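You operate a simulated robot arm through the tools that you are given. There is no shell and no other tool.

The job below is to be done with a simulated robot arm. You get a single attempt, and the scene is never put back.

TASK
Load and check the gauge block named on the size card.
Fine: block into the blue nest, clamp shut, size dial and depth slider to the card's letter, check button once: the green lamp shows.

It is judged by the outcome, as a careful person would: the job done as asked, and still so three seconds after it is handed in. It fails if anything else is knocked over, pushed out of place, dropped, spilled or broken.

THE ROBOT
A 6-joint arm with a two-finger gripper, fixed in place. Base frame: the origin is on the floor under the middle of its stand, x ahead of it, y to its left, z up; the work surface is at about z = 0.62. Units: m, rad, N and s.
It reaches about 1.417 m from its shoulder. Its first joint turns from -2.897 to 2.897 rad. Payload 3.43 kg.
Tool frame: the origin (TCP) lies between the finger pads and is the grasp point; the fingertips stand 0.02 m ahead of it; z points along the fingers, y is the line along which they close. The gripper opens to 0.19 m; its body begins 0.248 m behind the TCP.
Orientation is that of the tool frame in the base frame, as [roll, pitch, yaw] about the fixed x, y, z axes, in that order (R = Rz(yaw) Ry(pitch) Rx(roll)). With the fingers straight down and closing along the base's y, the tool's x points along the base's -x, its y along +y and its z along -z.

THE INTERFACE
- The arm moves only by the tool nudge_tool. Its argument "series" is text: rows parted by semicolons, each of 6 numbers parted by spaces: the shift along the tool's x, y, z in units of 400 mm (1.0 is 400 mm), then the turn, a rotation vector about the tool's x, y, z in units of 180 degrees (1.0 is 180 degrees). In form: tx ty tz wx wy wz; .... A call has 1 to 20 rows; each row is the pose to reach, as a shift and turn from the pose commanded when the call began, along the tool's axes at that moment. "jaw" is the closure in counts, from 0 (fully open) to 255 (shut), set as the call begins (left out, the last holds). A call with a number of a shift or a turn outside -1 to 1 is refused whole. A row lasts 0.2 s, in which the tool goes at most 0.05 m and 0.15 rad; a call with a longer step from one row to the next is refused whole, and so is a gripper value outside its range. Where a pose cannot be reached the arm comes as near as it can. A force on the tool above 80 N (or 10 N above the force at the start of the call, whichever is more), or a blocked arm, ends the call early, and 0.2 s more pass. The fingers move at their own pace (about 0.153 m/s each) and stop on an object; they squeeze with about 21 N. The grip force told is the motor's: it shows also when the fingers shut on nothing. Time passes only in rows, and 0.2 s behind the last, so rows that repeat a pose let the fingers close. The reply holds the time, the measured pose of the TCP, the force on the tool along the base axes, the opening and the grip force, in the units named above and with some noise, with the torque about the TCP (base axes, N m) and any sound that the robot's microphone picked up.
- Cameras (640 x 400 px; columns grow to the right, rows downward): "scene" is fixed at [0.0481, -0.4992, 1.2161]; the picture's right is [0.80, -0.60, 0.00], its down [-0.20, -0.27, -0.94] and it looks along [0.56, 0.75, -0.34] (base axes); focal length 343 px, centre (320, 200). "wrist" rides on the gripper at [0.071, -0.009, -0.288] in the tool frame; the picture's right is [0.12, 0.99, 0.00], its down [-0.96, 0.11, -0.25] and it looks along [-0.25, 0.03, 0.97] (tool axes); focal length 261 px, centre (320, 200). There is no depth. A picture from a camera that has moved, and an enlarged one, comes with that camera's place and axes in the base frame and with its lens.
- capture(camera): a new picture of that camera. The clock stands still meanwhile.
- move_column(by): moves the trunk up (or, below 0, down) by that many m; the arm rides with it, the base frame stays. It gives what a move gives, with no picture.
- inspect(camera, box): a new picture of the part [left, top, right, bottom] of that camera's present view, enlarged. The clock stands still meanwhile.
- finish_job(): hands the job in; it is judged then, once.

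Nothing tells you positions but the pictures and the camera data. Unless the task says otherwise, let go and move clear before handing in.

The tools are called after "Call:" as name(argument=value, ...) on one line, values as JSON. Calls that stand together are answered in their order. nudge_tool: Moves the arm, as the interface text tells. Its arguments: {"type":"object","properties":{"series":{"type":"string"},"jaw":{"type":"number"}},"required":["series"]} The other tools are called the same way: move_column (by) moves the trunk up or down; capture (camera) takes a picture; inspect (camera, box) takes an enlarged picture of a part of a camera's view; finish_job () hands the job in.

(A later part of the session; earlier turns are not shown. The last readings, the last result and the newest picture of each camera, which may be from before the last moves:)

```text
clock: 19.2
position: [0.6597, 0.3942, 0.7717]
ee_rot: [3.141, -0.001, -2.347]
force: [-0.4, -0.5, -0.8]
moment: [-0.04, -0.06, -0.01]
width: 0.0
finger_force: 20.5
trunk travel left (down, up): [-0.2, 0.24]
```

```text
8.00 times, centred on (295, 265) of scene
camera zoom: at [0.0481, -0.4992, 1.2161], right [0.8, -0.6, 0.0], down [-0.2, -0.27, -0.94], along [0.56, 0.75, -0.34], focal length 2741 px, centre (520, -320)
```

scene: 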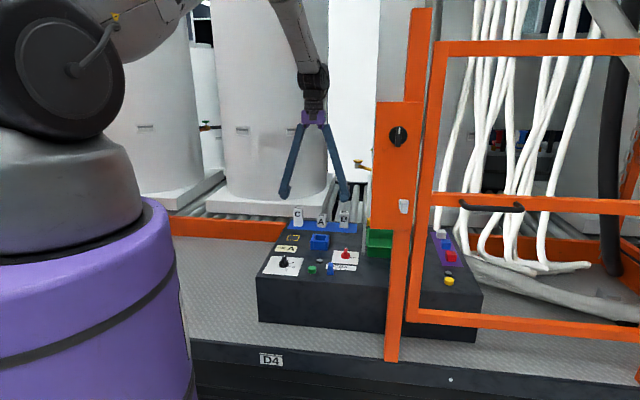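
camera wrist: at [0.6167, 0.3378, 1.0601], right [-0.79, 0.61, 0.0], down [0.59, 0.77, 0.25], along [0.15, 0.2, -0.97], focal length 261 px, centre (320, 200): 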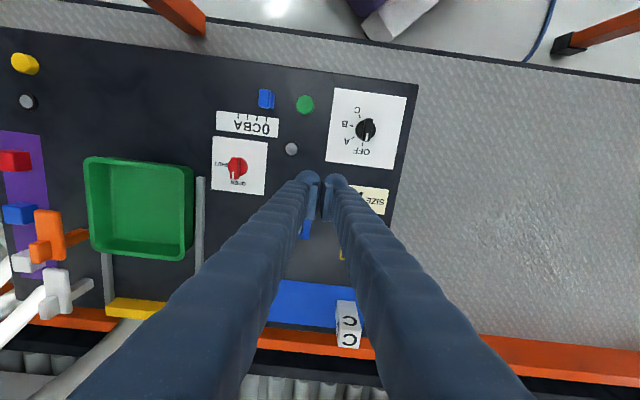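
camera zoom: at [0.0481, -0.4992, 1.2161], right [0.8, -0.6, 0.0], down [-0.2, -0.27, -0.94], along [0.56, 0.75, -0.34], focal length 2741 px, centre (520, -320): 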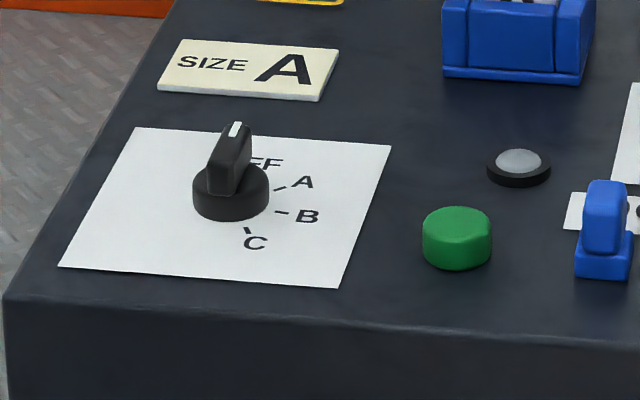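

The red knob's fin points at OPEN (console back) and SHUT is to the console right, so it needs a 90° clockwise turn. I estimate its axis at (0.753, 0.299). I'll move above it with the jaws slightly open for a closer look.

Call:
nudge_tool(series="0.0025 -0.11 0 0 0 0; 0.005 -0.22 0 0 0 0; 0.0075 -0.3325 0.04 0 0 0; 0.0075 -0.3325 0.1 0 0 0; 0.0075 -0.3325 0.1 0 0 0; 0.0075 -0.3325 0.1 0 0 0", jaw=188)

Call:
capture(camera="wrist")

Call:
inspect(camera="wrist", box=[270, 140, 370, 240])

Call:
capture(camera="scene")

```text
clock: 20.6
position: [0.7547, 0.2996, 0.7323]
ee_rot: [3.14, 0.001, -2.347]
force: [-0.2, -0.5, 0.0]
moment: [0.02, 0.05, 0.0]
width: 0.05
finger_force: 0.2
trunk travel left (down, up): [-0.2, 0.24]
```

```text
taken
camera wrist: at [0.7112, 0.2425, 1.0198], right [-0.79, 0.61, 0.0], down [0.59, 0.77, 0.25], along [0.15, 0.2, -0.97], focal length 261 px, centre (320, 200)
```

wrist: 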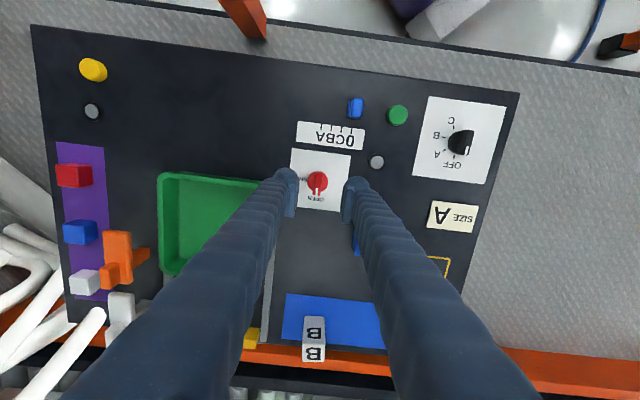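

```text
4.00 times, centred on (320, 190) of wrist
camera zoom: at [0.7112, 0.2425, 1.0198], right [-0.79, 0.61, 0.0], down [0.59, 0.77, 0.25], along [0.15, 0.2, -0.97], focal length 1043 px, centre (320, 240)
```

zoom: 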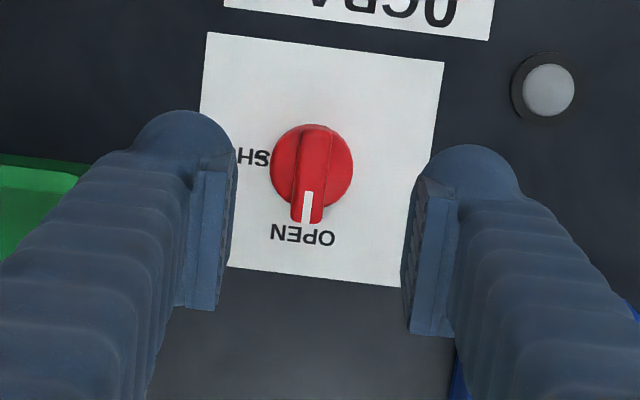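

```text
taken
```

scene: 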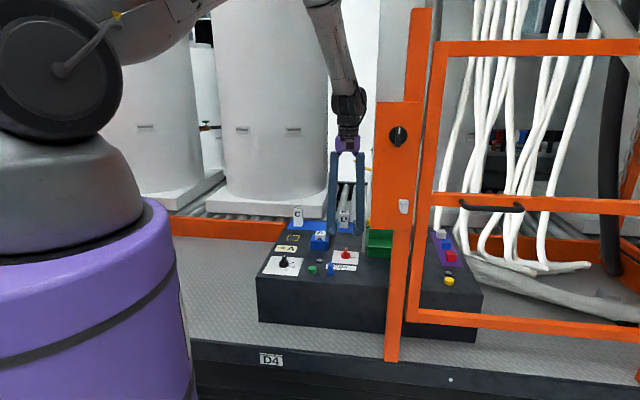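

I'm above the red knob and aligned with its fin to within about 3 mm. I'll correct the offset, lower to fin-top height and check from the side.

Call:
nudge_tool(series="0.001 -0.0075 0.05 0 0 0; 0.001 -0.0075 0.1 0 0 0; 0.001 -0.0075 0.1425 0 0 0; 0.001 -0.0075 0.1425 0 0 0; 0.001 -0.0075 0.1425 0 0 0", jaw=188)

Call:
inspect(camera="wrist", box=[270, 140, 370, 240])

Call:
inspect(camera="scene", box=[325, 230, 365, 270])

```text
clock: 21.8
position: [0.753, 0.2956, 0.6744]
ee_rot: [3.139, 0.001, -2.348]
force: [-0.1, 0.2, -0.1]
moment: [0.04, -0.01, 0.04]
width: 0.0501
finger_force: 0.0
trunk travel left (down, up): [-0.2, 0.24]
```

```text
4.00 times, centred on (320, 190) of wrist
camera zoom: at [0.7107, 0.2389, 0.9628], right [-0.79, 0.61, 0.0], down [0.59, 0.77, 0.25], along [0.15, 0.2, -0.97], focal length 1043 px, centre (320, 240)
```

zoom: 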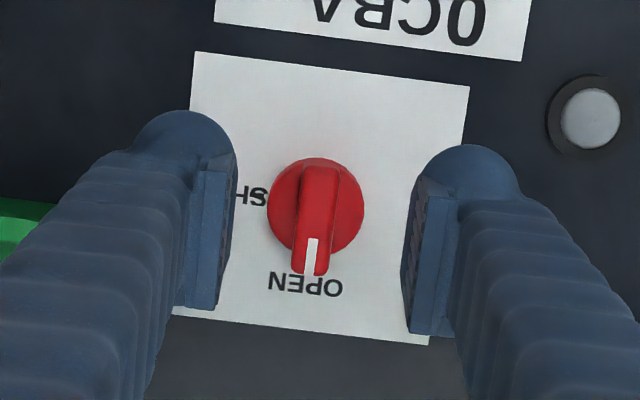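

```text
10.00 times, centred on (345, 250) of scene
camera zoom: at [0.0481, -0.4992, 1.2161], right [0.8, -0.6, 0.0], down [-0.2, -0.27, -0.94], along [0.56, 0.75, -0.34], focal length 3426 px, centre (70, -300)
```

zoom: 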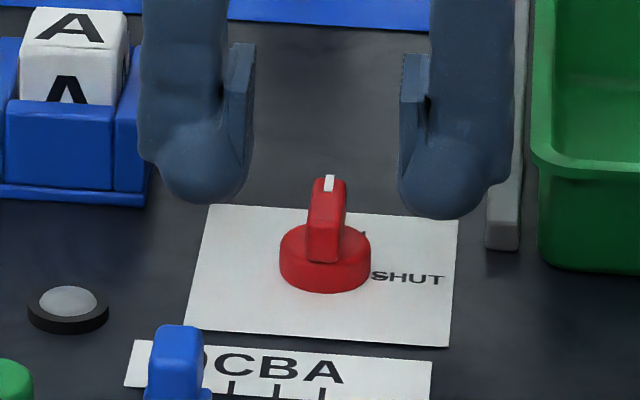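

The tips are about 25 mm above the panel and the fin is well centred between them. I'll go down about 10 mm more and close on the fin.

Call:
nudge_tool(series="0 -0.0025 0.013 0 0 0; 0 -0.0025 0.026 0 0 0; 0 -0.0025 0.026 0 0 0", jaw=188)

Call:
nudge_tool(series="0 0 0 0 0 0; 0 0 0 0 0 0; 0 0 0 0 0 0", jaw=255)

Call:
inspect(camera="scene", box=[325, 230, 365, 270])

Call:
inspect(camera="wrist", box=[270, 140, 370, 240])

```text
clock: 22.6
position: [0.7538, 0.2944, 0.6641]
ee_rot: [3.139, 0.001, -2.348]
force: [-0.9, -0.5, 0.2]
moment: [0.02, 0.03, -0.03]
width: 0.0502
finger_force: 0.0
trunk travel left (down, up): [-0.2, 0.24]
```

```text
clock: 23.4
position: [0.7534, 0.2944, 0.667]
ee_rot: [-3.14, 0.004, -2.348]
force: [-5.4, 4.9, 37.3]
moment: [0.11, 0.24, -0.01]
width: 0.0059
finger_force: 34.2
trunk travel left (down, up): [-0.2, 0.24]
```

```text
10.00 times, centred on (345, 250) of scene
camera zoom: at [0.0481, -0.4992, 1.2161], right [0.8, -0.6, 0.0], down [-0.2, -0.27, -0.94], along [0.56, 0.75, -0.34], focal length 3426 px, centre (70, -300)
```

zoom: 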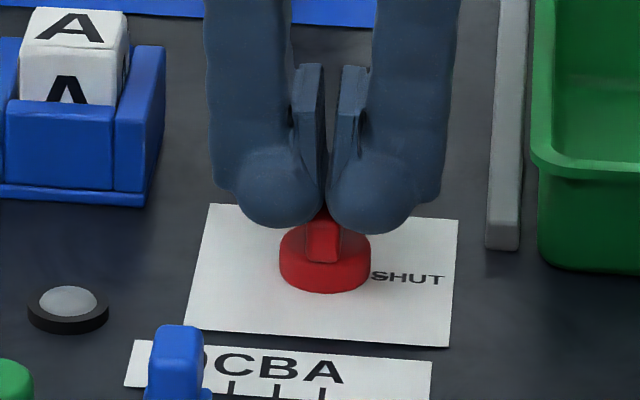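

```text
4.00 times, centred on (320, 190) of wrist
camera zoom: at [0.7101, 0.2376, 0.9557], right [-0.79, 0.61, 0.0], down [0.59, 0.77, 0.25], along [0.15, 0.2, -0.97], focal length 1043 px, centre (320, 240)
```

zoom: 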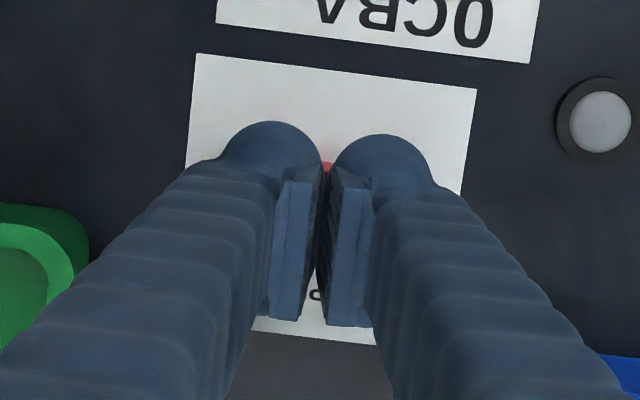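

The jaws closed to 6 mm with a 37 N upward push, so the rounded tips pinched only the top of the fin. I'll open, back off upward and look again before gripping deeper.

Call:
nudge_tool(series="0 0 0 0 0 0; 0 0 0 0 0 0; 0 0 -0.02 0 0 0; 0 0 -0.05 0 0 0; 0 0 -0.05 0 0 0", jaw=200)

Call:
inspect(camera="scene", box=[306, 226, 334, 250])

Call:
inspect(camera="scene", box=[330, 240, 362, 268])

Call:
inspect(camera="wrist", box=[270, 140, 370, 240])

```text
clock: 24.6
position: [0.7535, 0.2932, 0.6844]
ee_rot: [3.139, -0.001, -2.347]
force: [0.4, 0.0, -0.8]
moment: [-0.02, 0.05, -0.02]
width: 0.0409
finger_force: 0.1
trunk travel left (down, up): [-0.2, 0.24]
```

```text
16.00 times, centred on (320, 238) of scene
camera zoom: at [0.0481, -0.4992, 1.2161], right [0.8, -0.6, 0.0], down [-0.2, -0.27, -0.94], along [0.56, 0.75, -0.34], focal length 5482 px, centre (320, -408)
```

zoom: 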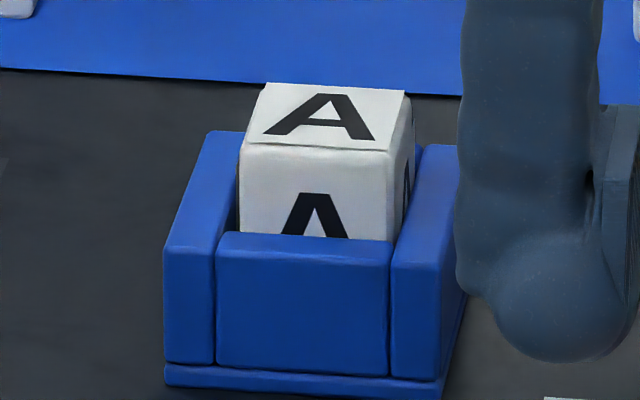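

```text
14.29 times, centred on (346, 254) of scene
camera zoom: at [0.0481, -0.4992, 1.2161], right [0.8, -0.6, 0.0], down [-0.2, -0.27, -0.94], along [0.56, 0.75, -0.34], focal length 4895 px, centre (-51, -571)
```

zoom: 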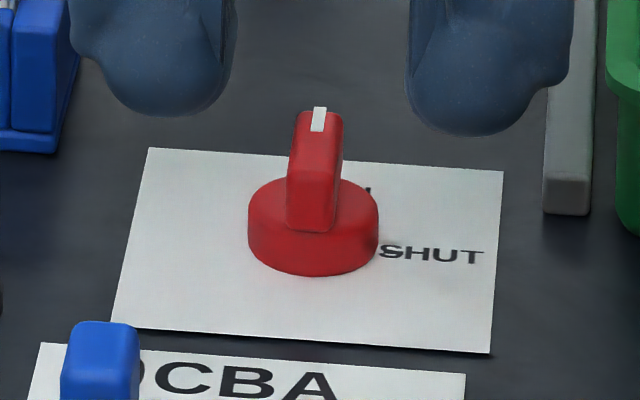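

```text
4.00 times, centred on (320, 190) of wrist
camera zoom: at [0.7112, 0.2369, 0.9725], right [-0.79, 0.61, 0.0], down [0.59, 0.77, 0.25], along [0.15, 0.2, -0.97], focal length 1043 px, centre (320, 240)
```

zoom: 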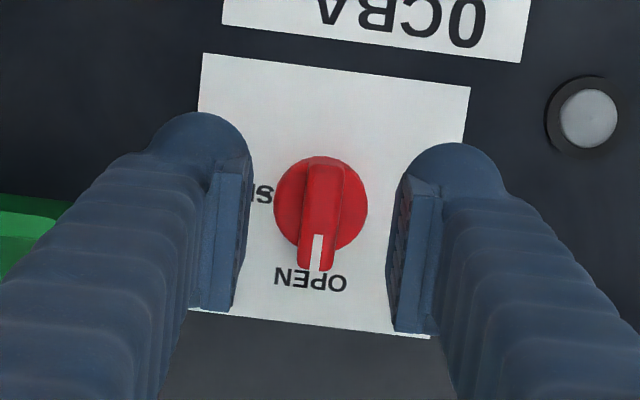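

Re-measuring from the enlarged views, the block's exposed height matches it being fully seated. The red fin's top is about 18 mm above its disk, and the tips need to go about 8–10 mm deeper than my first try. I'll adjust 2 mm toward the console back and descend in stages.

Call:
nudge_tool(series="-0.005 0 0.02 0 0 0; -0.005 0 0.04 0 0 0; -0.005 0 0.055 0 0 0; -0.005 0 0.0675 0 0 0; -0.005 0 0.0675 0 0 0", jaw=200)

Call:
inspect(camera="scene", box=[330, 240, 362, 268])

Call:
inspect(camera="wrist", box=[280, 160, 360, 230])

```text
clock: 25.8
position: [0.7551, 0.2943, 0.657]
ee_rot: [3.141, 0.001, -2.349]
force: [0.0, 0.8, 0.0]
moment: [0.0, -0.01, -0.02]
width: 0.0411
finger_force: 0.0
trunk travel left (down, up): [-0.2, 0.24]
```

```text
14.29 times, centred on (346, 254) of scene
camera zoom: at [0.0481, -0.4992, 1.2161], right [0.8, -0.6, 0.0], down [-0.2, -0.27, -0.94], along [0.56, 0.75, -0.34], focal length 4895 px, centre (-51, -571)
```

zoom: 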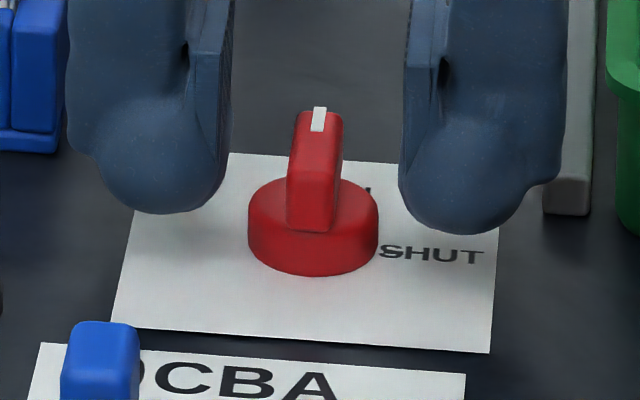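

```text
5.71 times, centred on (320, 195) of wrist
camera zoom: at [0.7124, 0.2392, 0.9451], right [-0.79, 0.61, 0.0], down [0.59, 0.77, 0.25], along [0.15, 0.2, -0.97], focal length 1489 px, centre (320, 229)
```

zoom: 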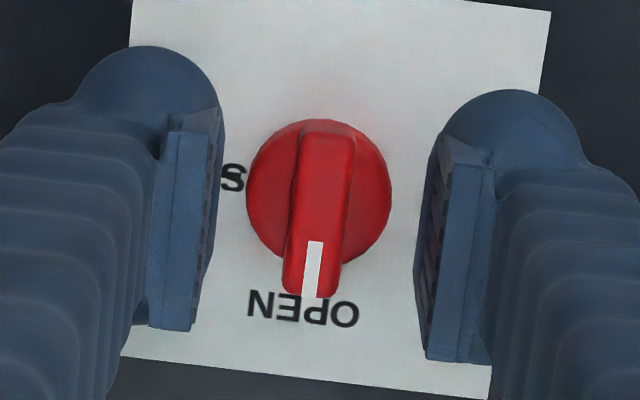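

The tips are now about 6 mm above the knob's disk, with the fin squarely between the pads. I'll close on the fin.

Call:
nudge_tool(series="0 0 0 0 0 0; 0 0 0 0 0 0; 0 0 0 0 0 0", jaw=255)

Call:
inspect(camera="scene", box=[330, 240, 362, 268])

Call:
inspect(camera="wrist", box=[280, 160, 360, 230])

```text
clock: 26.6
position: [0.755, 0.2946, 0.6572]
ee_rot: [3.141, -0.001, -2.347]
force: [-1.2, 1.0, -2.4]
moment: [0.03, -0.05, -0.09]
width: 0.0112
finger_force: 44.4
trunk travel left (down, up): [-0.2, 0.24]
```

```text
14.29 times, centred on (346, 254) of scene
camera zoom: at [0.0481, -0.4992, 1.2161], right [0.8, -0.6, 0.0], down [-0.2, -0.27, -0.94], along [0.56, 0.75, -0.34], focal length 4895 px, centre (-51, -571)
```

zoom: 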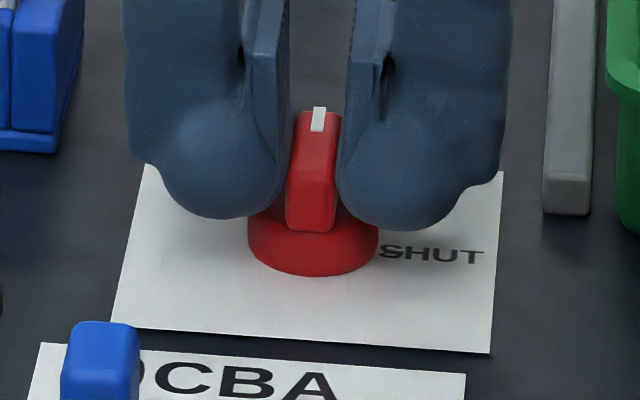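

```text
5.71 times, centred on (320, 195) of wrist
camera zoom: at [0.7124, 0.2393, 0.9451], right [-0.79, 0.61, 0.0], down [0.59, 0.77, 0.25], along [0.15, 0.2, -0.97], focal length 1489 px, centre (320, 229)
```

zoom: 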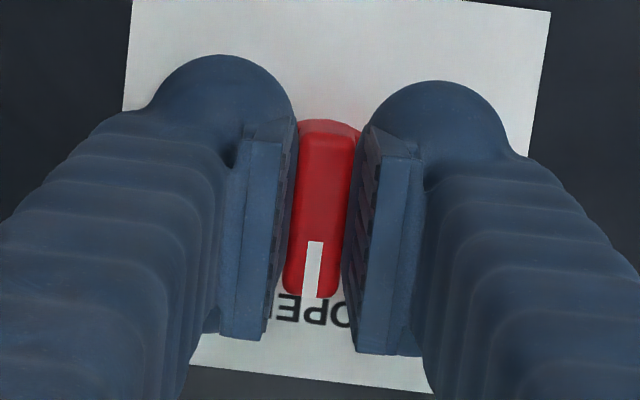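

The fin is firmly held (11.2 mm) with almost no side load. I'll turn clockwise, doing the first 45° and then checking the forces.

Call:
nudge_tool(series="0 0 0 0 0 0.03; 0 0 0 0 0 0.07; 0 0 0 0 0 0.11; 0 0 0 0 0 0.15; 0 0 0 0 0 0.19; 0 0 0 0 0 0.23; 0 0 0 0 0 0.25", jaw=255)

Call:
capture(camera="wrist")

Call:
inspect(camera="scene", box=[325, 235, 365, 270])

```text
clock: 28.2
position: [0.7537, 0.2967, 0.6564]
ee_rot: [3.141, -0.002, -3.135]
force: [-12.2, 24.8, -9.5]
moment: [0.17, -0.05, 0.09]
width: 0.0108
finger_force: 44.3
trunk travel left (down, up): [-0.2, 0.24]
```

```text
taken
camera wrist: at [0.6848, 0.2882, 0.9452], right [-0.13, 0.99, 0.0], down [0.96, 0.12, 0.25], along [0.24, 0.03, -0.97], focal length 261 px, centre (320, 200)
```

wrist: 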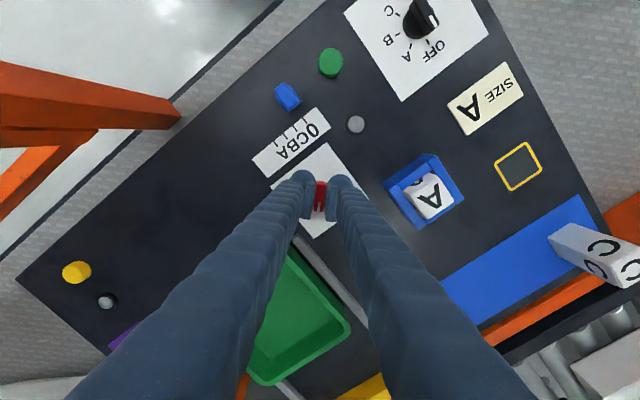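

```text
11.43 times, centred on (345, 252) of scene
camera zoom: at [0.0481, -0.4992, 1.2161], right [0.8, -0.6, 0.0], down [-0.2, -0.27, -0.94], along [0.56, 0.75, -0.34], focal length 3916 px, centre (34, -400)
```

zoom: 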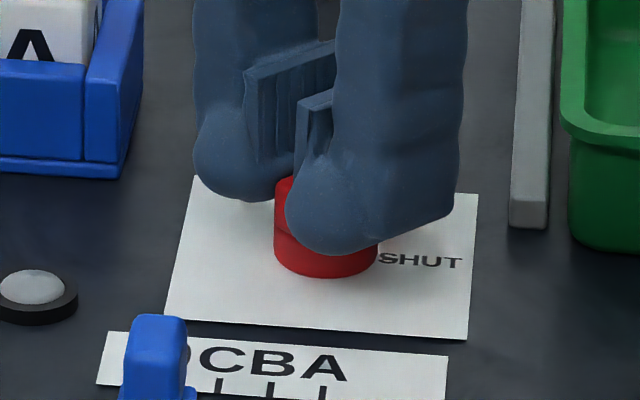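

The turn is going well, at 45° so far. A 27 N side load shows the knob axis is about 3 mm toward the console back from my centre, so I'll shift that way and finish the 90°.

Call:
nudge_tool(series="-0.003 0.0035 0 0 0 0; -0.0053 0.0065 0 0 0 0; -0.0053 0.0065 0 0 0 0.03; -0.0053 0.0065 0 0 0 0.07; -0.0053 0.0065 0 0 0 0.11; -0.0053 0.0065 0 0 0 0.15", jaw=255)

Call:
inspect(camera="scene", box=[325, 235, 365, 270])

```text
clock: 29.6
position: [0.7533, 0.2988, 0.6563]
ee_rot: [-3.139, -0.003, 2.677]
force: [-34.7, 16.3, -6.1]
moment: [0.17, 0.32, -0.02]
width: 0.0107
finger_force: 44.6
trunk travel left (down, up): [-0.2, 0.24]
```

```text
11.43 times, centred on (345, 252) of scene
camera zoom: at [0.0481, -0.4992, 1.2161], right [0.8, -0.6, 0.0], down [-0.2, -0.27, -0.94], along [0.56, 0.75, -0.34], focal length 3916 px, centre (34, -400)
```

zoom: 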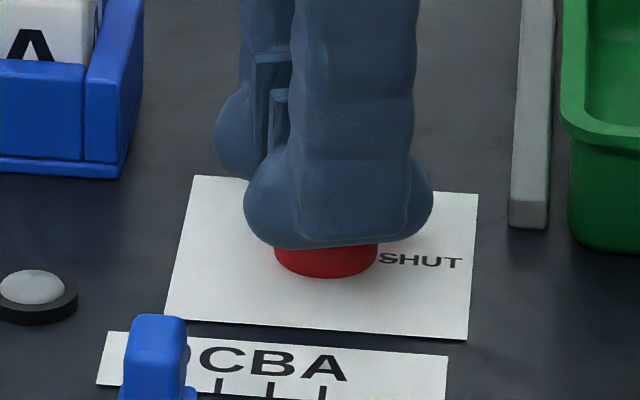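

The grip is sticking to the fin, so the tool centre is swinging around the knob axis, 3 mm off. I'll let the command follow that small arc and finish the last 18°.

Call:
nudge_tool(series="0.0042 0.0005 0 0 0 0; 0.0084 0.0011 0 0 0 0; 0.0084 0.0011 0 0 0 0.035; 0.0084 0.0011 0 0 0 0.07; 0.0084 0.0011 0 0 0 0.1; 0.0084 0.0011 0 0 0 0.1", jaw=255)

Call:
inspect(camera="scene", box=[325, 235, 365, 270])

Call:
inspect(camera="wrist", box=[270, 150, 370, 230])

```text
clock: 31.0
position: [0.7561, 0.299, 0.6582]
ee_rot: [-3.14, 0.0, 2.364]
force: [-11.9, -12.5, -11.3]
moment: [-0.19, -0.06, -0.05]
width: 0.0108
finger_force: 44.7
trunk travel left (down, up): [-0.2, 0.24]
```

```text
11.43 times, centred on (345, 252) of scene
camera zoom: at [0.0481, -0.4992, 1.2161], right [0.8, -0.6, 0.0], down [-0.2, -0.27, -0.94], along [0.56, 0.75, -0.34], focal length 3916 px, centre (34, -400)
```

zoom: 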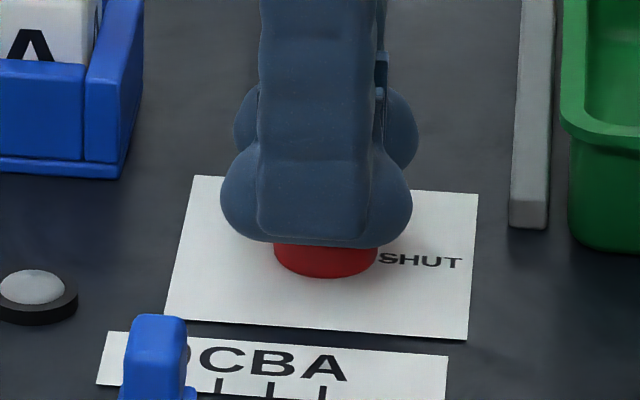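

```text
5.00 times, centred on (320, 190) of wrist
camera zoom: at [0.6996, 0.342, 0.9452], right [0.61, 0.79, 0.0], down [0.77, -0.59, 0.25], along [0.2, -0.15, -0.97], focal length 1303 px, centre (320, 250)
```

zoom: 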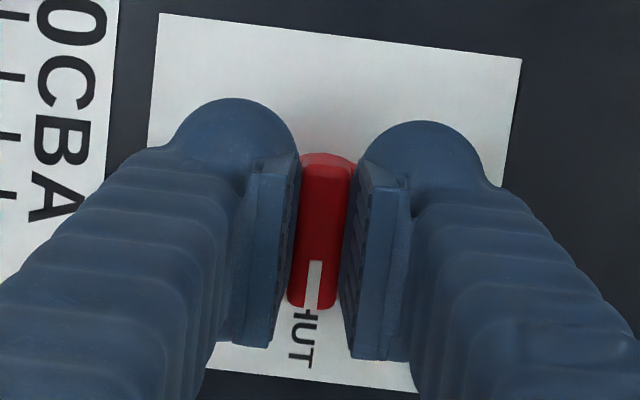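

The knob's white mark now points at SHUT after a 90° turn. I'll open the jaws, rise and check it.

Call:
nudge_tool(series="0 0 0 0 0 0; 0 0 0 0 0 0; 0 0 -0.04 0 0 0; 0 0 -0.12 0 0 0; 0 0 -0.2 0 0 0; 0 0 -0.2 0 0 0", jaw=195)

Call:
capture(camera="wrist")

Call:
inspect(camera="wrist", box=[270, 150, 370, 230])

Call:
inspect(camera="scene", box=[300, 225, 370, 280])

```text
clock: 32.4
position: [0.755, 0.3003, 0.7371]
ee_rot: [3.14, -0.003, 2.364]
force: [0.3, 0.2, -0.3]
moment: [0.04, 0.01, -0.02]
width: 0.0446
finger_force: 0.0
trunk travel left (down, up): [-0.2, 0.24]
```

```text
taken
camera wrist: at [0.6995, 0.3428, 1.0249], right [0.61, 0.79, 0.0], down [0.77, -0.59, 0.25], along [0.19, -0.15, -0.97], focal length 261 px, centre (320, 200)
```

wrist: 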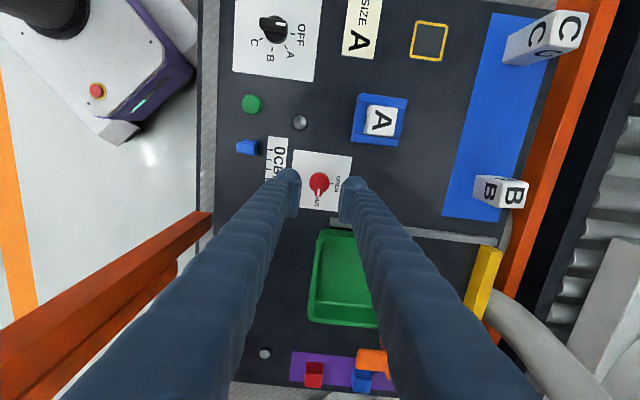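

```text
5.00 times, centred on (320, 190) of wrist
camera zoom: at [0.6995, 0.3428, 1.0249], right [0.61, 0.79, 0.0], down [0.77, -0.59, 0.25], along [0.19, -0.15, -0.97], focal length 1303 px, centre (320, 250)
```

zoom: 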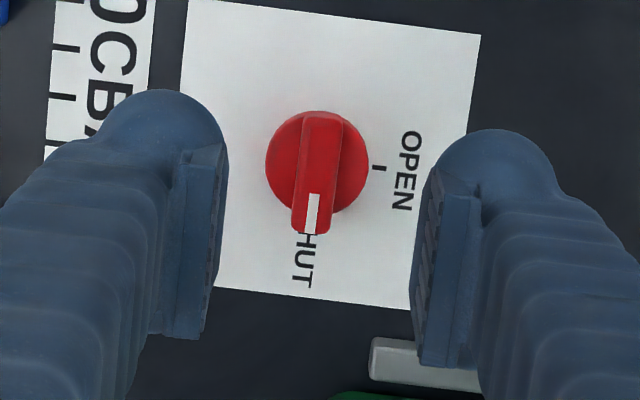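

```text
7.27 times, centred on (335, 252) of scene
camera zoom: at [0.0481, -0.4992, 1.2161], right [0.8, -0.6, 0.0], down [-0.2, -0.27, -0.94], along [0.56, 0.75, -0.34], focal length 2492 px, centre (211, -182)
```

zoom: 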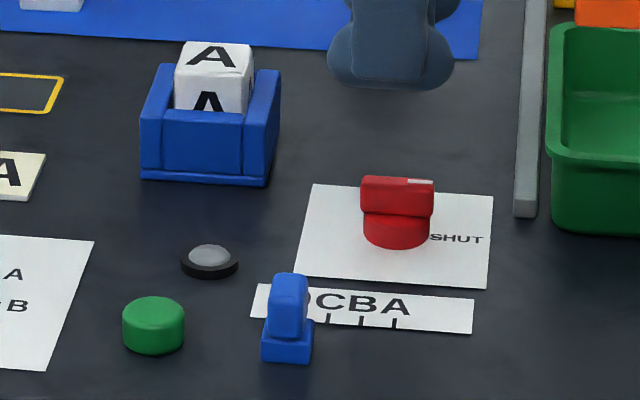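

The clamp reads SHUT and the block is undisturbed. The size dial is next. Its axis is about (0.556, 0.378), the pointer is at OFF toward the console back, and A is about 49° clockwise. I'll turn the tool back 90° while moving above the dial.

Call:
nudge_tool(series="0.041 -0.0175 0 0 0 -0.0417; 0.0819 -0.035 0 0 0 -0.0833; 0.1229 -0.0525 0 0 0 -0.125; 0.1638 -0.07 0 0 0 -0.1667; 0.2048 -0.0875 0 0 0 -0.2083; 0.2458 -0.105 0 0 0 -0.25; 0.2867 -0.1225 0 0 0 -0.2917; 0.3277 -0.14 0 0 0 -0.3333; 0.3686 -0.1575 0 0 0 -0.375; 0.4096 -0.175 0 0 0 -0.4167; 0.4505 -0.1925 0 0 0 -0.4583; 0.4915 -0.21 0 0 0 -0.5; 0.4915 -0.21 0 0 0 -0.5; 0.4915 -0.21 0 0 0 -0.5", jaw=195)

Call:
capture(camera="wrist")

Call:
inspect(camera="wrist", box=[270, 140, 370, 240])

Call:
capture(camera="scene")

```text
clock: 35.4
position: [0.555, 0.3779, 0.7383]
ee_rot: [3.141, 0.0, -2.348]
force: [-0.3, -0.3, 0.4]
moment: [-0.01, 0.03, 0.04]
width: 0.0445
finger_force: 0.1
trunk travel left (down, up): [-0.2, 0.24]
```

```text
taken
camera wrist: at [0.5125, 0.3209, 1.0271], right [-0.79, 0.61, 0.0], down [0.59, 0.77, 0.25], along [0.15, 0.2, -0.97], focal length 261 px, centre (320, 200)
```

wrist: 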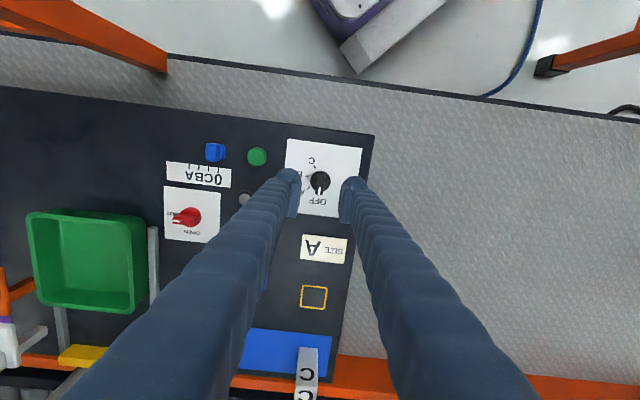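

```text
4.00 times, centred on (320, 190) of wrist
camera zoom: at [0.5125, 0.3209, 1.0271], right [-0.79, 0.61, 0.0], down [0.59, 0.77, 0.25], along [0.15, 0.2, -0.97], focal length 1043 px, centre (320, 240)
```

zoom: 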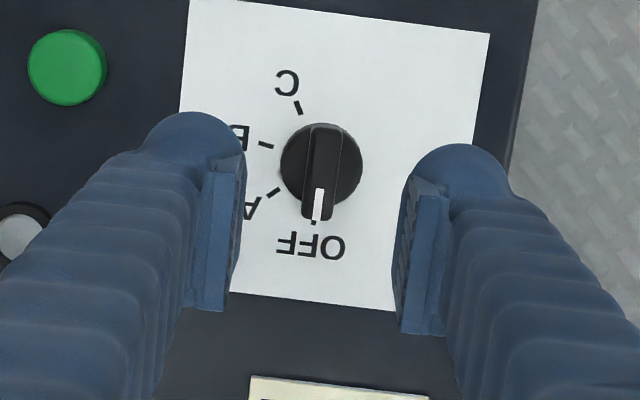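

```text
taken
```

scene: 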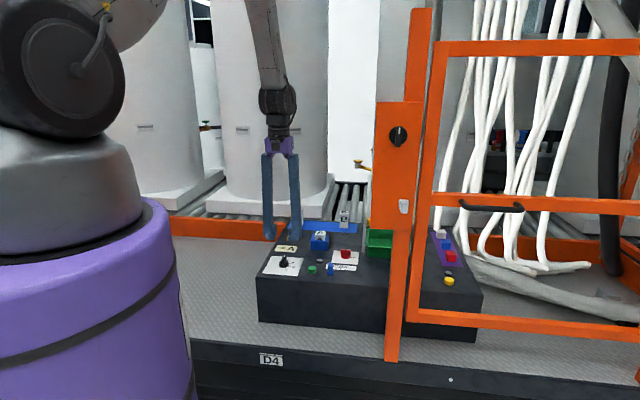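

The dial is right under the tool, and its ticks are spaced about 50° apart starting from OFF at the console back. I'll descend partway and re-check the centring.

Call:
nudge_tool(series="0 0 0.05 0 0 0; 0 0 0.1 0 0 0; 0 0 0.145 0 0 0; 0 0 0.145 0 0 0; 0 0 0.145 0 0 0", jaw=195)

Call:
inspect(camera="wrist", box=[280, 160, 360, 230])

Call:
inspect(camera="scene", box=[266, 245, 302, 275])

```text
clock: 36.6
position: [0.5539, 0.3774, 0.6809]
ee_rot: [3.14, 0.0, -2.346]
force: [-1.1, 0.7, -0.1]
moment: [0.02, -0.04, 0.01]
width: 0.0448
finger_force: 0.1
trunk travel left (down, up): [-0.2, 0.24]
```

```text
5.71 times, centred on (320, 195) of wrist
camera zoom: at [0.5123, 0.3198, 0.9681], right [-0.79, 0.61, 0.0], down [0.59, 0.77, 0.25], along [0.15, 0.2, -0.97], focal length 1489 px, centre (320, 229)
```

zoom: 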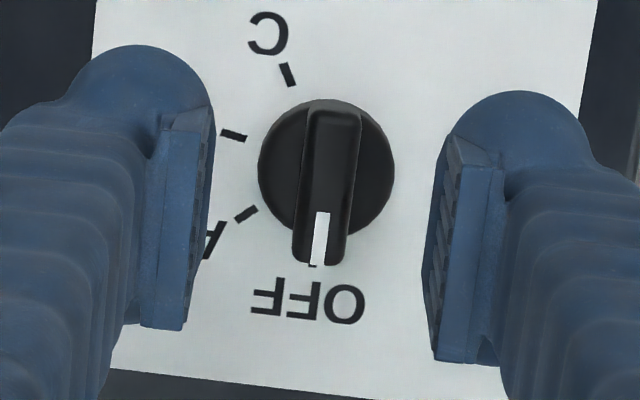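

```text
13.33 times, centred on (284, 260) of scene
camera zoom: at [0.0481, -0.4992, 1.2161], right [0.8, -0.6, 0.0], down [-0.2, -0.27, -0.94], along [0.56, 0.75, -0.34], focal length 4568 px, centre (800, -600)
```

zoom: 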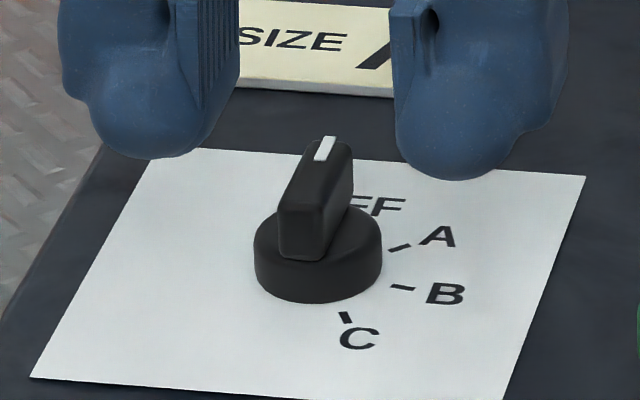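

The dial is centred to within about 1 mm and the clearances match the clamp knob's. I'll descend the last 23 mm and then close on the fin.

Call:
nudge_tool(series="0 0.002 0.02 0 0 0; 0 0.002 0.04 0 0 0; 0 0.002 0.0588 0 0 0; 0 0.002 0.0588 0 0 0", jaw=195)

Call:
inspect(camera="scene", box=[266, 245, 302, 275])

```text
clock: 37.6
position: [0.5543, 0.379, 0.6558]
ee_rot: [3.139, -0.001, -2.347]
force: [0.0, 0.2, -0.4]
moment: [-0.06, -0.03, -0.04]
width: 0.0447
finger_force: 0.1
trunk travel left (down, up): [-0.2, 0.24]
```

```text
13.33 times, centred on (284, 260) of scene
camera zoom: at [0.0481, -0.4992, 1.2161], right [0.8, -0.6, 0.0], down [-0.2, -0.27, -0.94], along [0.56, 0.75, -0.34], focal length 4568 px, centre (800, -600)
```

zoom: 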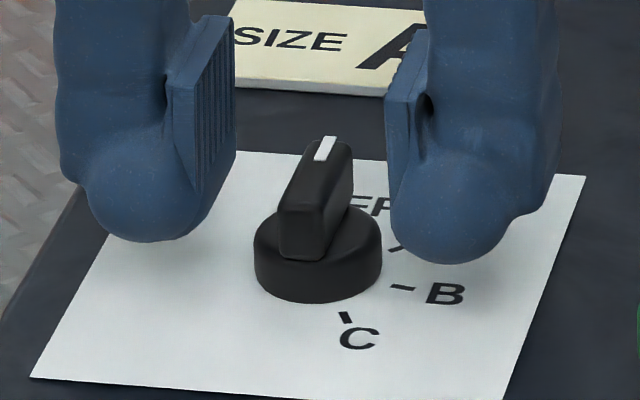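

Call:
nudge_tool(series="0 0 0 0 0 0; 0 0 0 0 0 0; 0 0 0 0 0 0", jaw=255)

Call:
inspect(camera="wrist", box=[280, 160, 360, 230])

```text
clock: 38.4
position: [0.5548, 0.3792, 0.6562]
ee_rot: [3.14, 0.001, -2.346]
force: [6.2, -7.6, -0.9]
moment: [-0.05, -0.12, -0.1]
width: 0.011
finger_force: 44.1
trunk travel left (down, up): [-0.2, 0.24]
```

```text
5.71 times, centred on (320, 195) of wrist
camera zoom: at [0.5119, 0.3217, 0.9441], right [-0.79, 0.61, 0.0], down [0.59, 0.77, 0.25], along [0.15, 0.2, -0.97], focal length 1489 px, centre (320, 229)
```

zoom: 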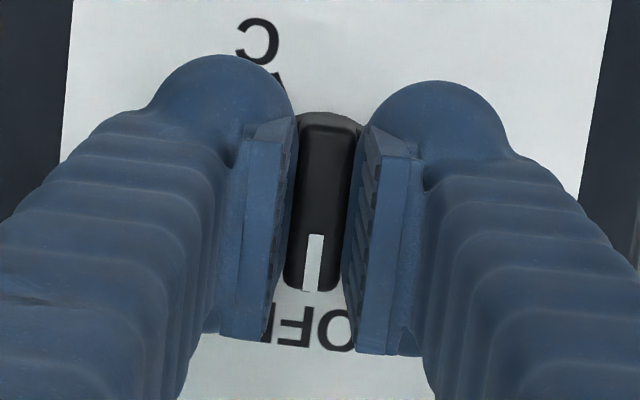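

The dial fin is held (11 mm). I'll turn 50° clockwise, toward A, with a small arc correction.

Call:
nudge_tool(series="0 0 0 0 0 0.03; -0.0003 0.0005 0 0 0 0.07; -0.0006 0.001 0 0 0 0.11; -0.0009 0.0015 0 0 0 0.15; -0.0012 0.002 0 0 0 0.19; -0.0015 0.0025 0 0 0 0.23; -0.0015 0.0025 0 0 0 0.26; -0.0015 0.0025 0 0 0 0.2778; -0.0015 0.0025 0 0 0 0.2778", jaw=255)

Call:
inspect(camera="wrist", box=[270, 150, 370, 230])

Call:
inspect(camera="scene", box=[266, 245, 302, 275])

```text
clock: 40.4
position: [0.5534, 0.3797, 0.6568]
ee_rot: [3.141, -0.005, 3.061]
force: [4.4, -22.2, -10.3]
moment: [-0.17, -0.02, -0.04]
width: 0.0107
finger_force: 44.3
trunk travel left (down, up): [-0.2, 0.24]
```

```text
5.00 times, centred on (320, 190) of wrist
camera zoom: at [0.485, 0.3759, 0.9444], right [-0.04, 1.0, 0.0], down [0.97, 0.04, 0.24], along [0.24, 0.01, -0.97], focal length 1303 px, centre (320, 250)
```

zoom: 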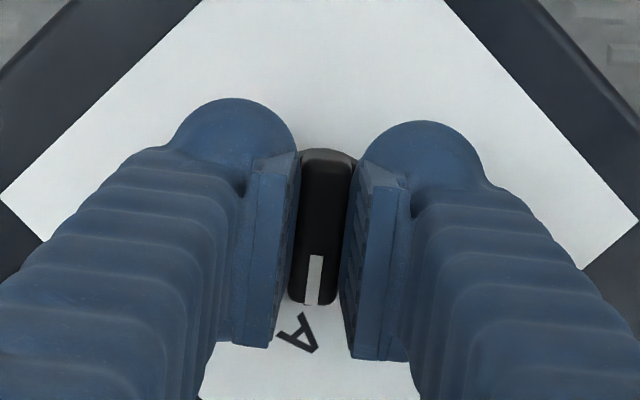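

```text
13.33 times, centred on (284, 260) of scene
camera zoom: at [0.0481, -0.4992, 1.2161], right [0.8, -0.6, 0.0], down [-0.2, -0.27, -0.94], along [0.56, 0.75, -0.34], focal length 4568 px, centre (800, -600)
```

zoom: 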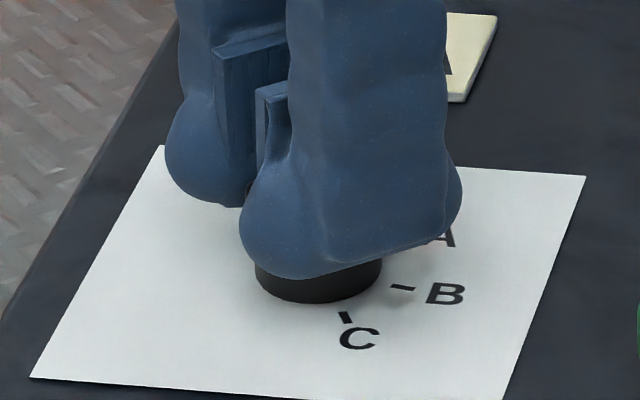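

The dial has turned 50.2° and its pointer lines up with A. I'll relieve the small side load, open, rise and check.

Call:
nudge_tool(series="0 -0.0025 0 0 0 0; 0 -0.005 0 0 0 0; 0 -0.005 0 0 0 0", jaw=255)

Call:
nudge_tool(series="0 0 0 0 0 0; 0 0 0 0 0 0; 0 0 -0.04 0 0 0; 0 0 -0.12 0 0 0; 0 0 -0.2 0 0 0; 0 0 -0.2 0 0 0", jaw=195)

Call:
inspect(camera="wrist", box=[270, 150, 370, 230])

Call:
inspect(camera="scene", box=[262, 240, 334, 285])

```text
clock: 41.2
position: [0.5538, 0.3788, 0.6569]
ee_rot: [3.14, -0.002, 3.063]
force: [-7.2, -0.5, -14.9]
moment: [0.03, 0.03, -0.04]
width: 0.0107
finger_force: 44.3
trunk travel left (down, up): [-0.2, 0.24]
```

```text
clock: 42.6
position: [0.5543, 0.3794, 0.7339]
ee_rot: [3.141, -0.001, 3.062]
force: [1.0, -0.9, -0.3]
moment: [0.03, 0.0, 0.0]
width: 0.0444
finger_force: 0.1
trunk travel left (down, up): [-0.2, 0.24]
```

```text
5.00 times, centred on (320, 190) of wrist
camera zoom: at [0.4845, 0.3762, 1.0222], right [-0.04, 1.0, 0.0], down [0.97, 0.04, 0.25], along [0.25, 0.01, -0.97], focal length 1303 px, centre (320, 250)
```

zoom: 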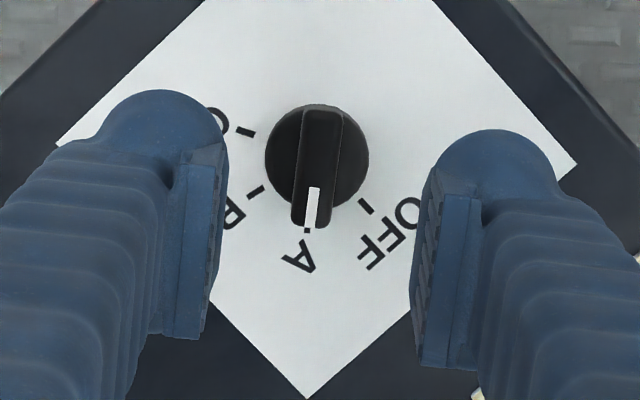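

```text
8.89 times, centred on (298, 262) of scene
camera zoom: at [0.0481, -0.4992, 1.2161], right [0.8, -0.6, 0.0], down [-0.2, -0.27, -0.94], along [0.56, 0.75, -0.34], focal length 3046 px, centre (516, -356)
```

zoom: 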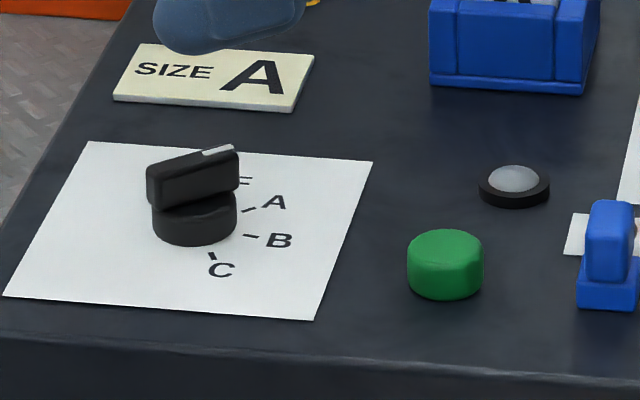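

The dial now points at A, right on its tick. Next is the depth slider, which sits near (0.649, 0.251) at mark 0. The A tick is about 45 mm to the console right. I'll move above it with the tool squared to the console.

Call:
nudge_tool(series="-0.0374 -0.043 0 0 0 -0.0397; -0.0747 -0.0861 0 0 0 -0.0794; -0.1121 -0.1291 0 0 0 -0.1191; -0.1494 -0.1721 0 0 0 -0.1587; -0.1868 -0.2151 0 0 0 -0.1984; -0.2241 -0.2582 0 0 0 -0.2381; -0.2615 -0.3012 0 0 0 -0.2778; -0.2615 -0.3012 0 0 0 -0.2778; -0.2615 -0.3012 0 0 0 -0.2778", jaw=195)

Call:
capture(camera="wrist")

Call:
inspect(camera="wrist", box=[260, 140, 380, 240])

Call:
inspect(camera="scene", box=[300, 245, 372, 290])

Call:
capture(camera="scene")

```text
clock: 44.6
position: [0.65, 0.2501, 0.7345]
ee_rot: [3.141, 0.0, -2.348]
force: [0.9, -0.6, 0.7]
moment: [-0.02, -0.01, 0.03]
width: 0.0446
finger_force: 0.2
trunk travel left (down, up): [-0.2, 0.24]
```

```text
taken
camera wrist: at [0.6072, 0.1934, 1.0225], right [-0.79, 0.61, 0.0], down [0.59, 0.77, 0.25], along [0.15, 0.2, -0.97], focal length 261 px, centre (320, 200)
```

wrist: 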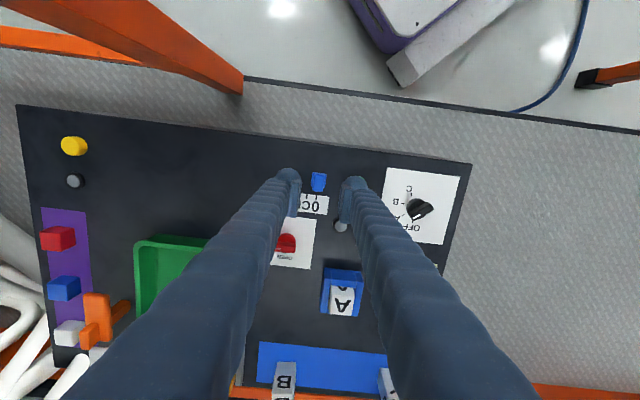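

```text
4.00 times, centred on (320, 190) of wrist
camera zoom: at [0.6072, 0.1934, 1.0225], right [-0.79, 0.61, 0.0], down [0.59, 0.77, 0.25], along [0.15, 0.2, -0.97], focal length 1043 px, centre (320, 240)
```

zoom: 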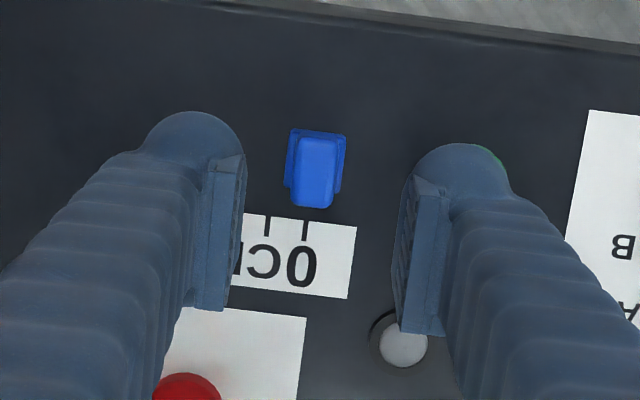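

```text
8.89 times, centred on (336, 268) of scene
camera zoom: at [0.0481, -0.4992, 1.2161], right [0.8, -0.6, 0.0], down [-0.2, -0.27, -0.94], along [0.56, 0.75, -0.34], focal length 3046 px, centre (178, -400)
```

zoom: 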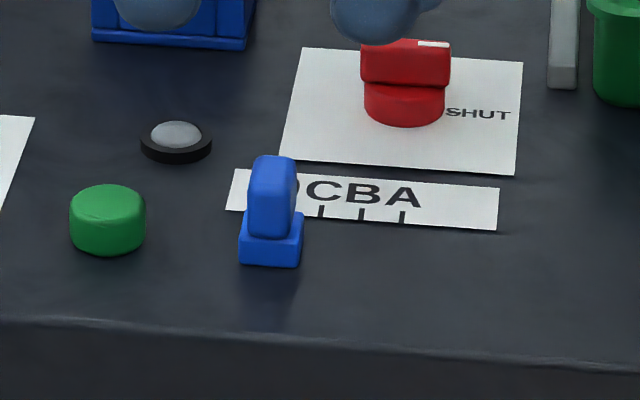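

```text
taken
```

scene: 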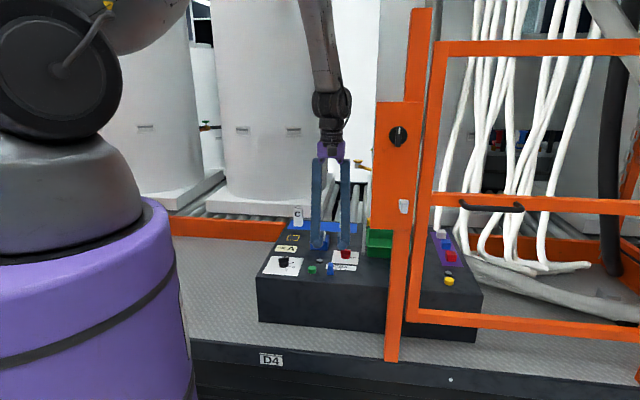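

Call:
inspect(camera="wrist", box=[295, 160, 345, 205])

Call:
inspect(camera="scene", box=[318, 255, 358, 280])

```text
8.89 times, centred on (320, 182) of wrist
camera zoom: at [0.6072, 0.1934, 1.0225], right [-0.79, 0.61, 0.0], down [0.59, 0.77, 0.25], along [0.15, 0.2, -0.97], focal length 2317 px, centre (320, 356)
```

zoom: 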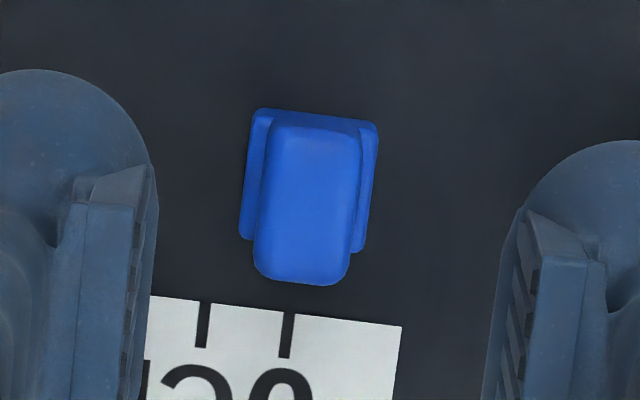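

```text
16.00 times, centred on (338, 268) of scene
camera zoom: at [0.0481, -0.4992, 1.2161], right [0.8, -0.6, 0.0], down [-0.2, -0.27, -0.94], along [0.56, 0.75, -0.34], focal length 5482 px, centre (32, -880)
```

zoom: 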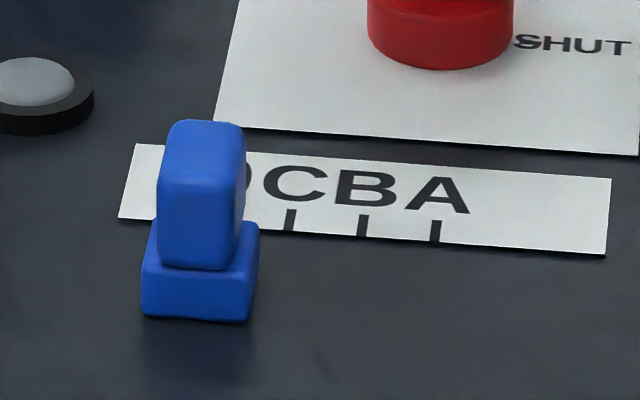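

The slider's fin is about 15.5 mm wide and 22 mm long with its top near z=0.655. It sits exactly at the 0 tick, and the ticks are 15 mm apart, so A is 45 mm away. I'll narrow the jaws so the left finger clears the green button, then descend partway.

Call:
nudge_tool(series="0 -0.0068 0 0 0 0; 0 -0.0068 0.05 0 0 0; 0 -0.0068 0.1 0 0 0; 0 -0.0068 0.134 0 0 0; 0 -0.0068 0.134 0 0 0; 0 -0.0068 0.134 0 0 0", jaw=214)

Call:
inspect(camera="wrist", box=[270, 150, 370, 230])

Call:
inspect(camera="scene", box=[300, 245, 356, 280])

```text
clock: 46.0
position: [0.6517, 0.2474, 0.6814]
ee_rot: [3.14, 0.0, -2.347]
force: [-1.1, -0.1, 0.6]
moment: [0.02, -0.04, -0.01]
width: 0.0307
finger_force: 0.0
trunk travel left (down, up): [-0.2, 0.24]
```

```text
5.00 times, centred on (320, 190) of wrist
camera zoom: at [0.6088, 0.192, 0.9698], right [-0.79, 0.61, 0.0], down [0.59, 0.77, 0.25], along [0.15, 0.2, -0.97], focal length 1303 px, centre (320, 250)
```

zoom: 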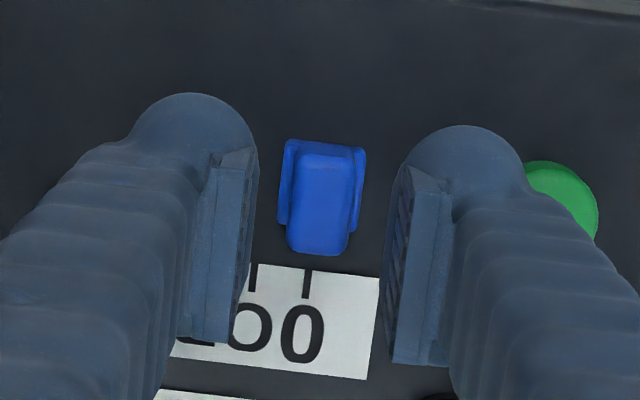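

```text
11.43 times, centred on (328, 262) of scene
camera zoom: at [0.0481, -0.4992, 1.2161], right [0.8, -0.6, 0.0], down [-0.2, -0.27, -0.94], along [0.56, 0.75, -0.34], focal length 3916 px, centre (229, -514)
```

zoom: 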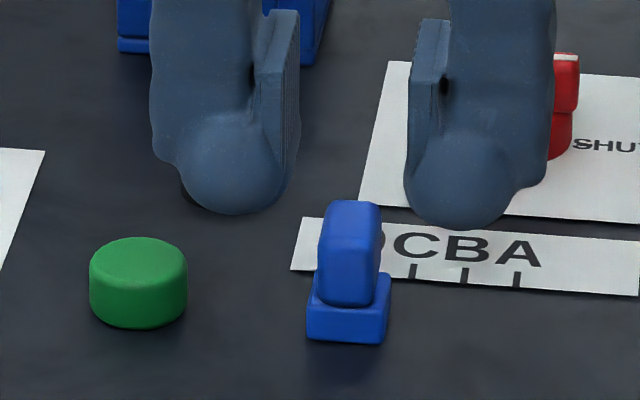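

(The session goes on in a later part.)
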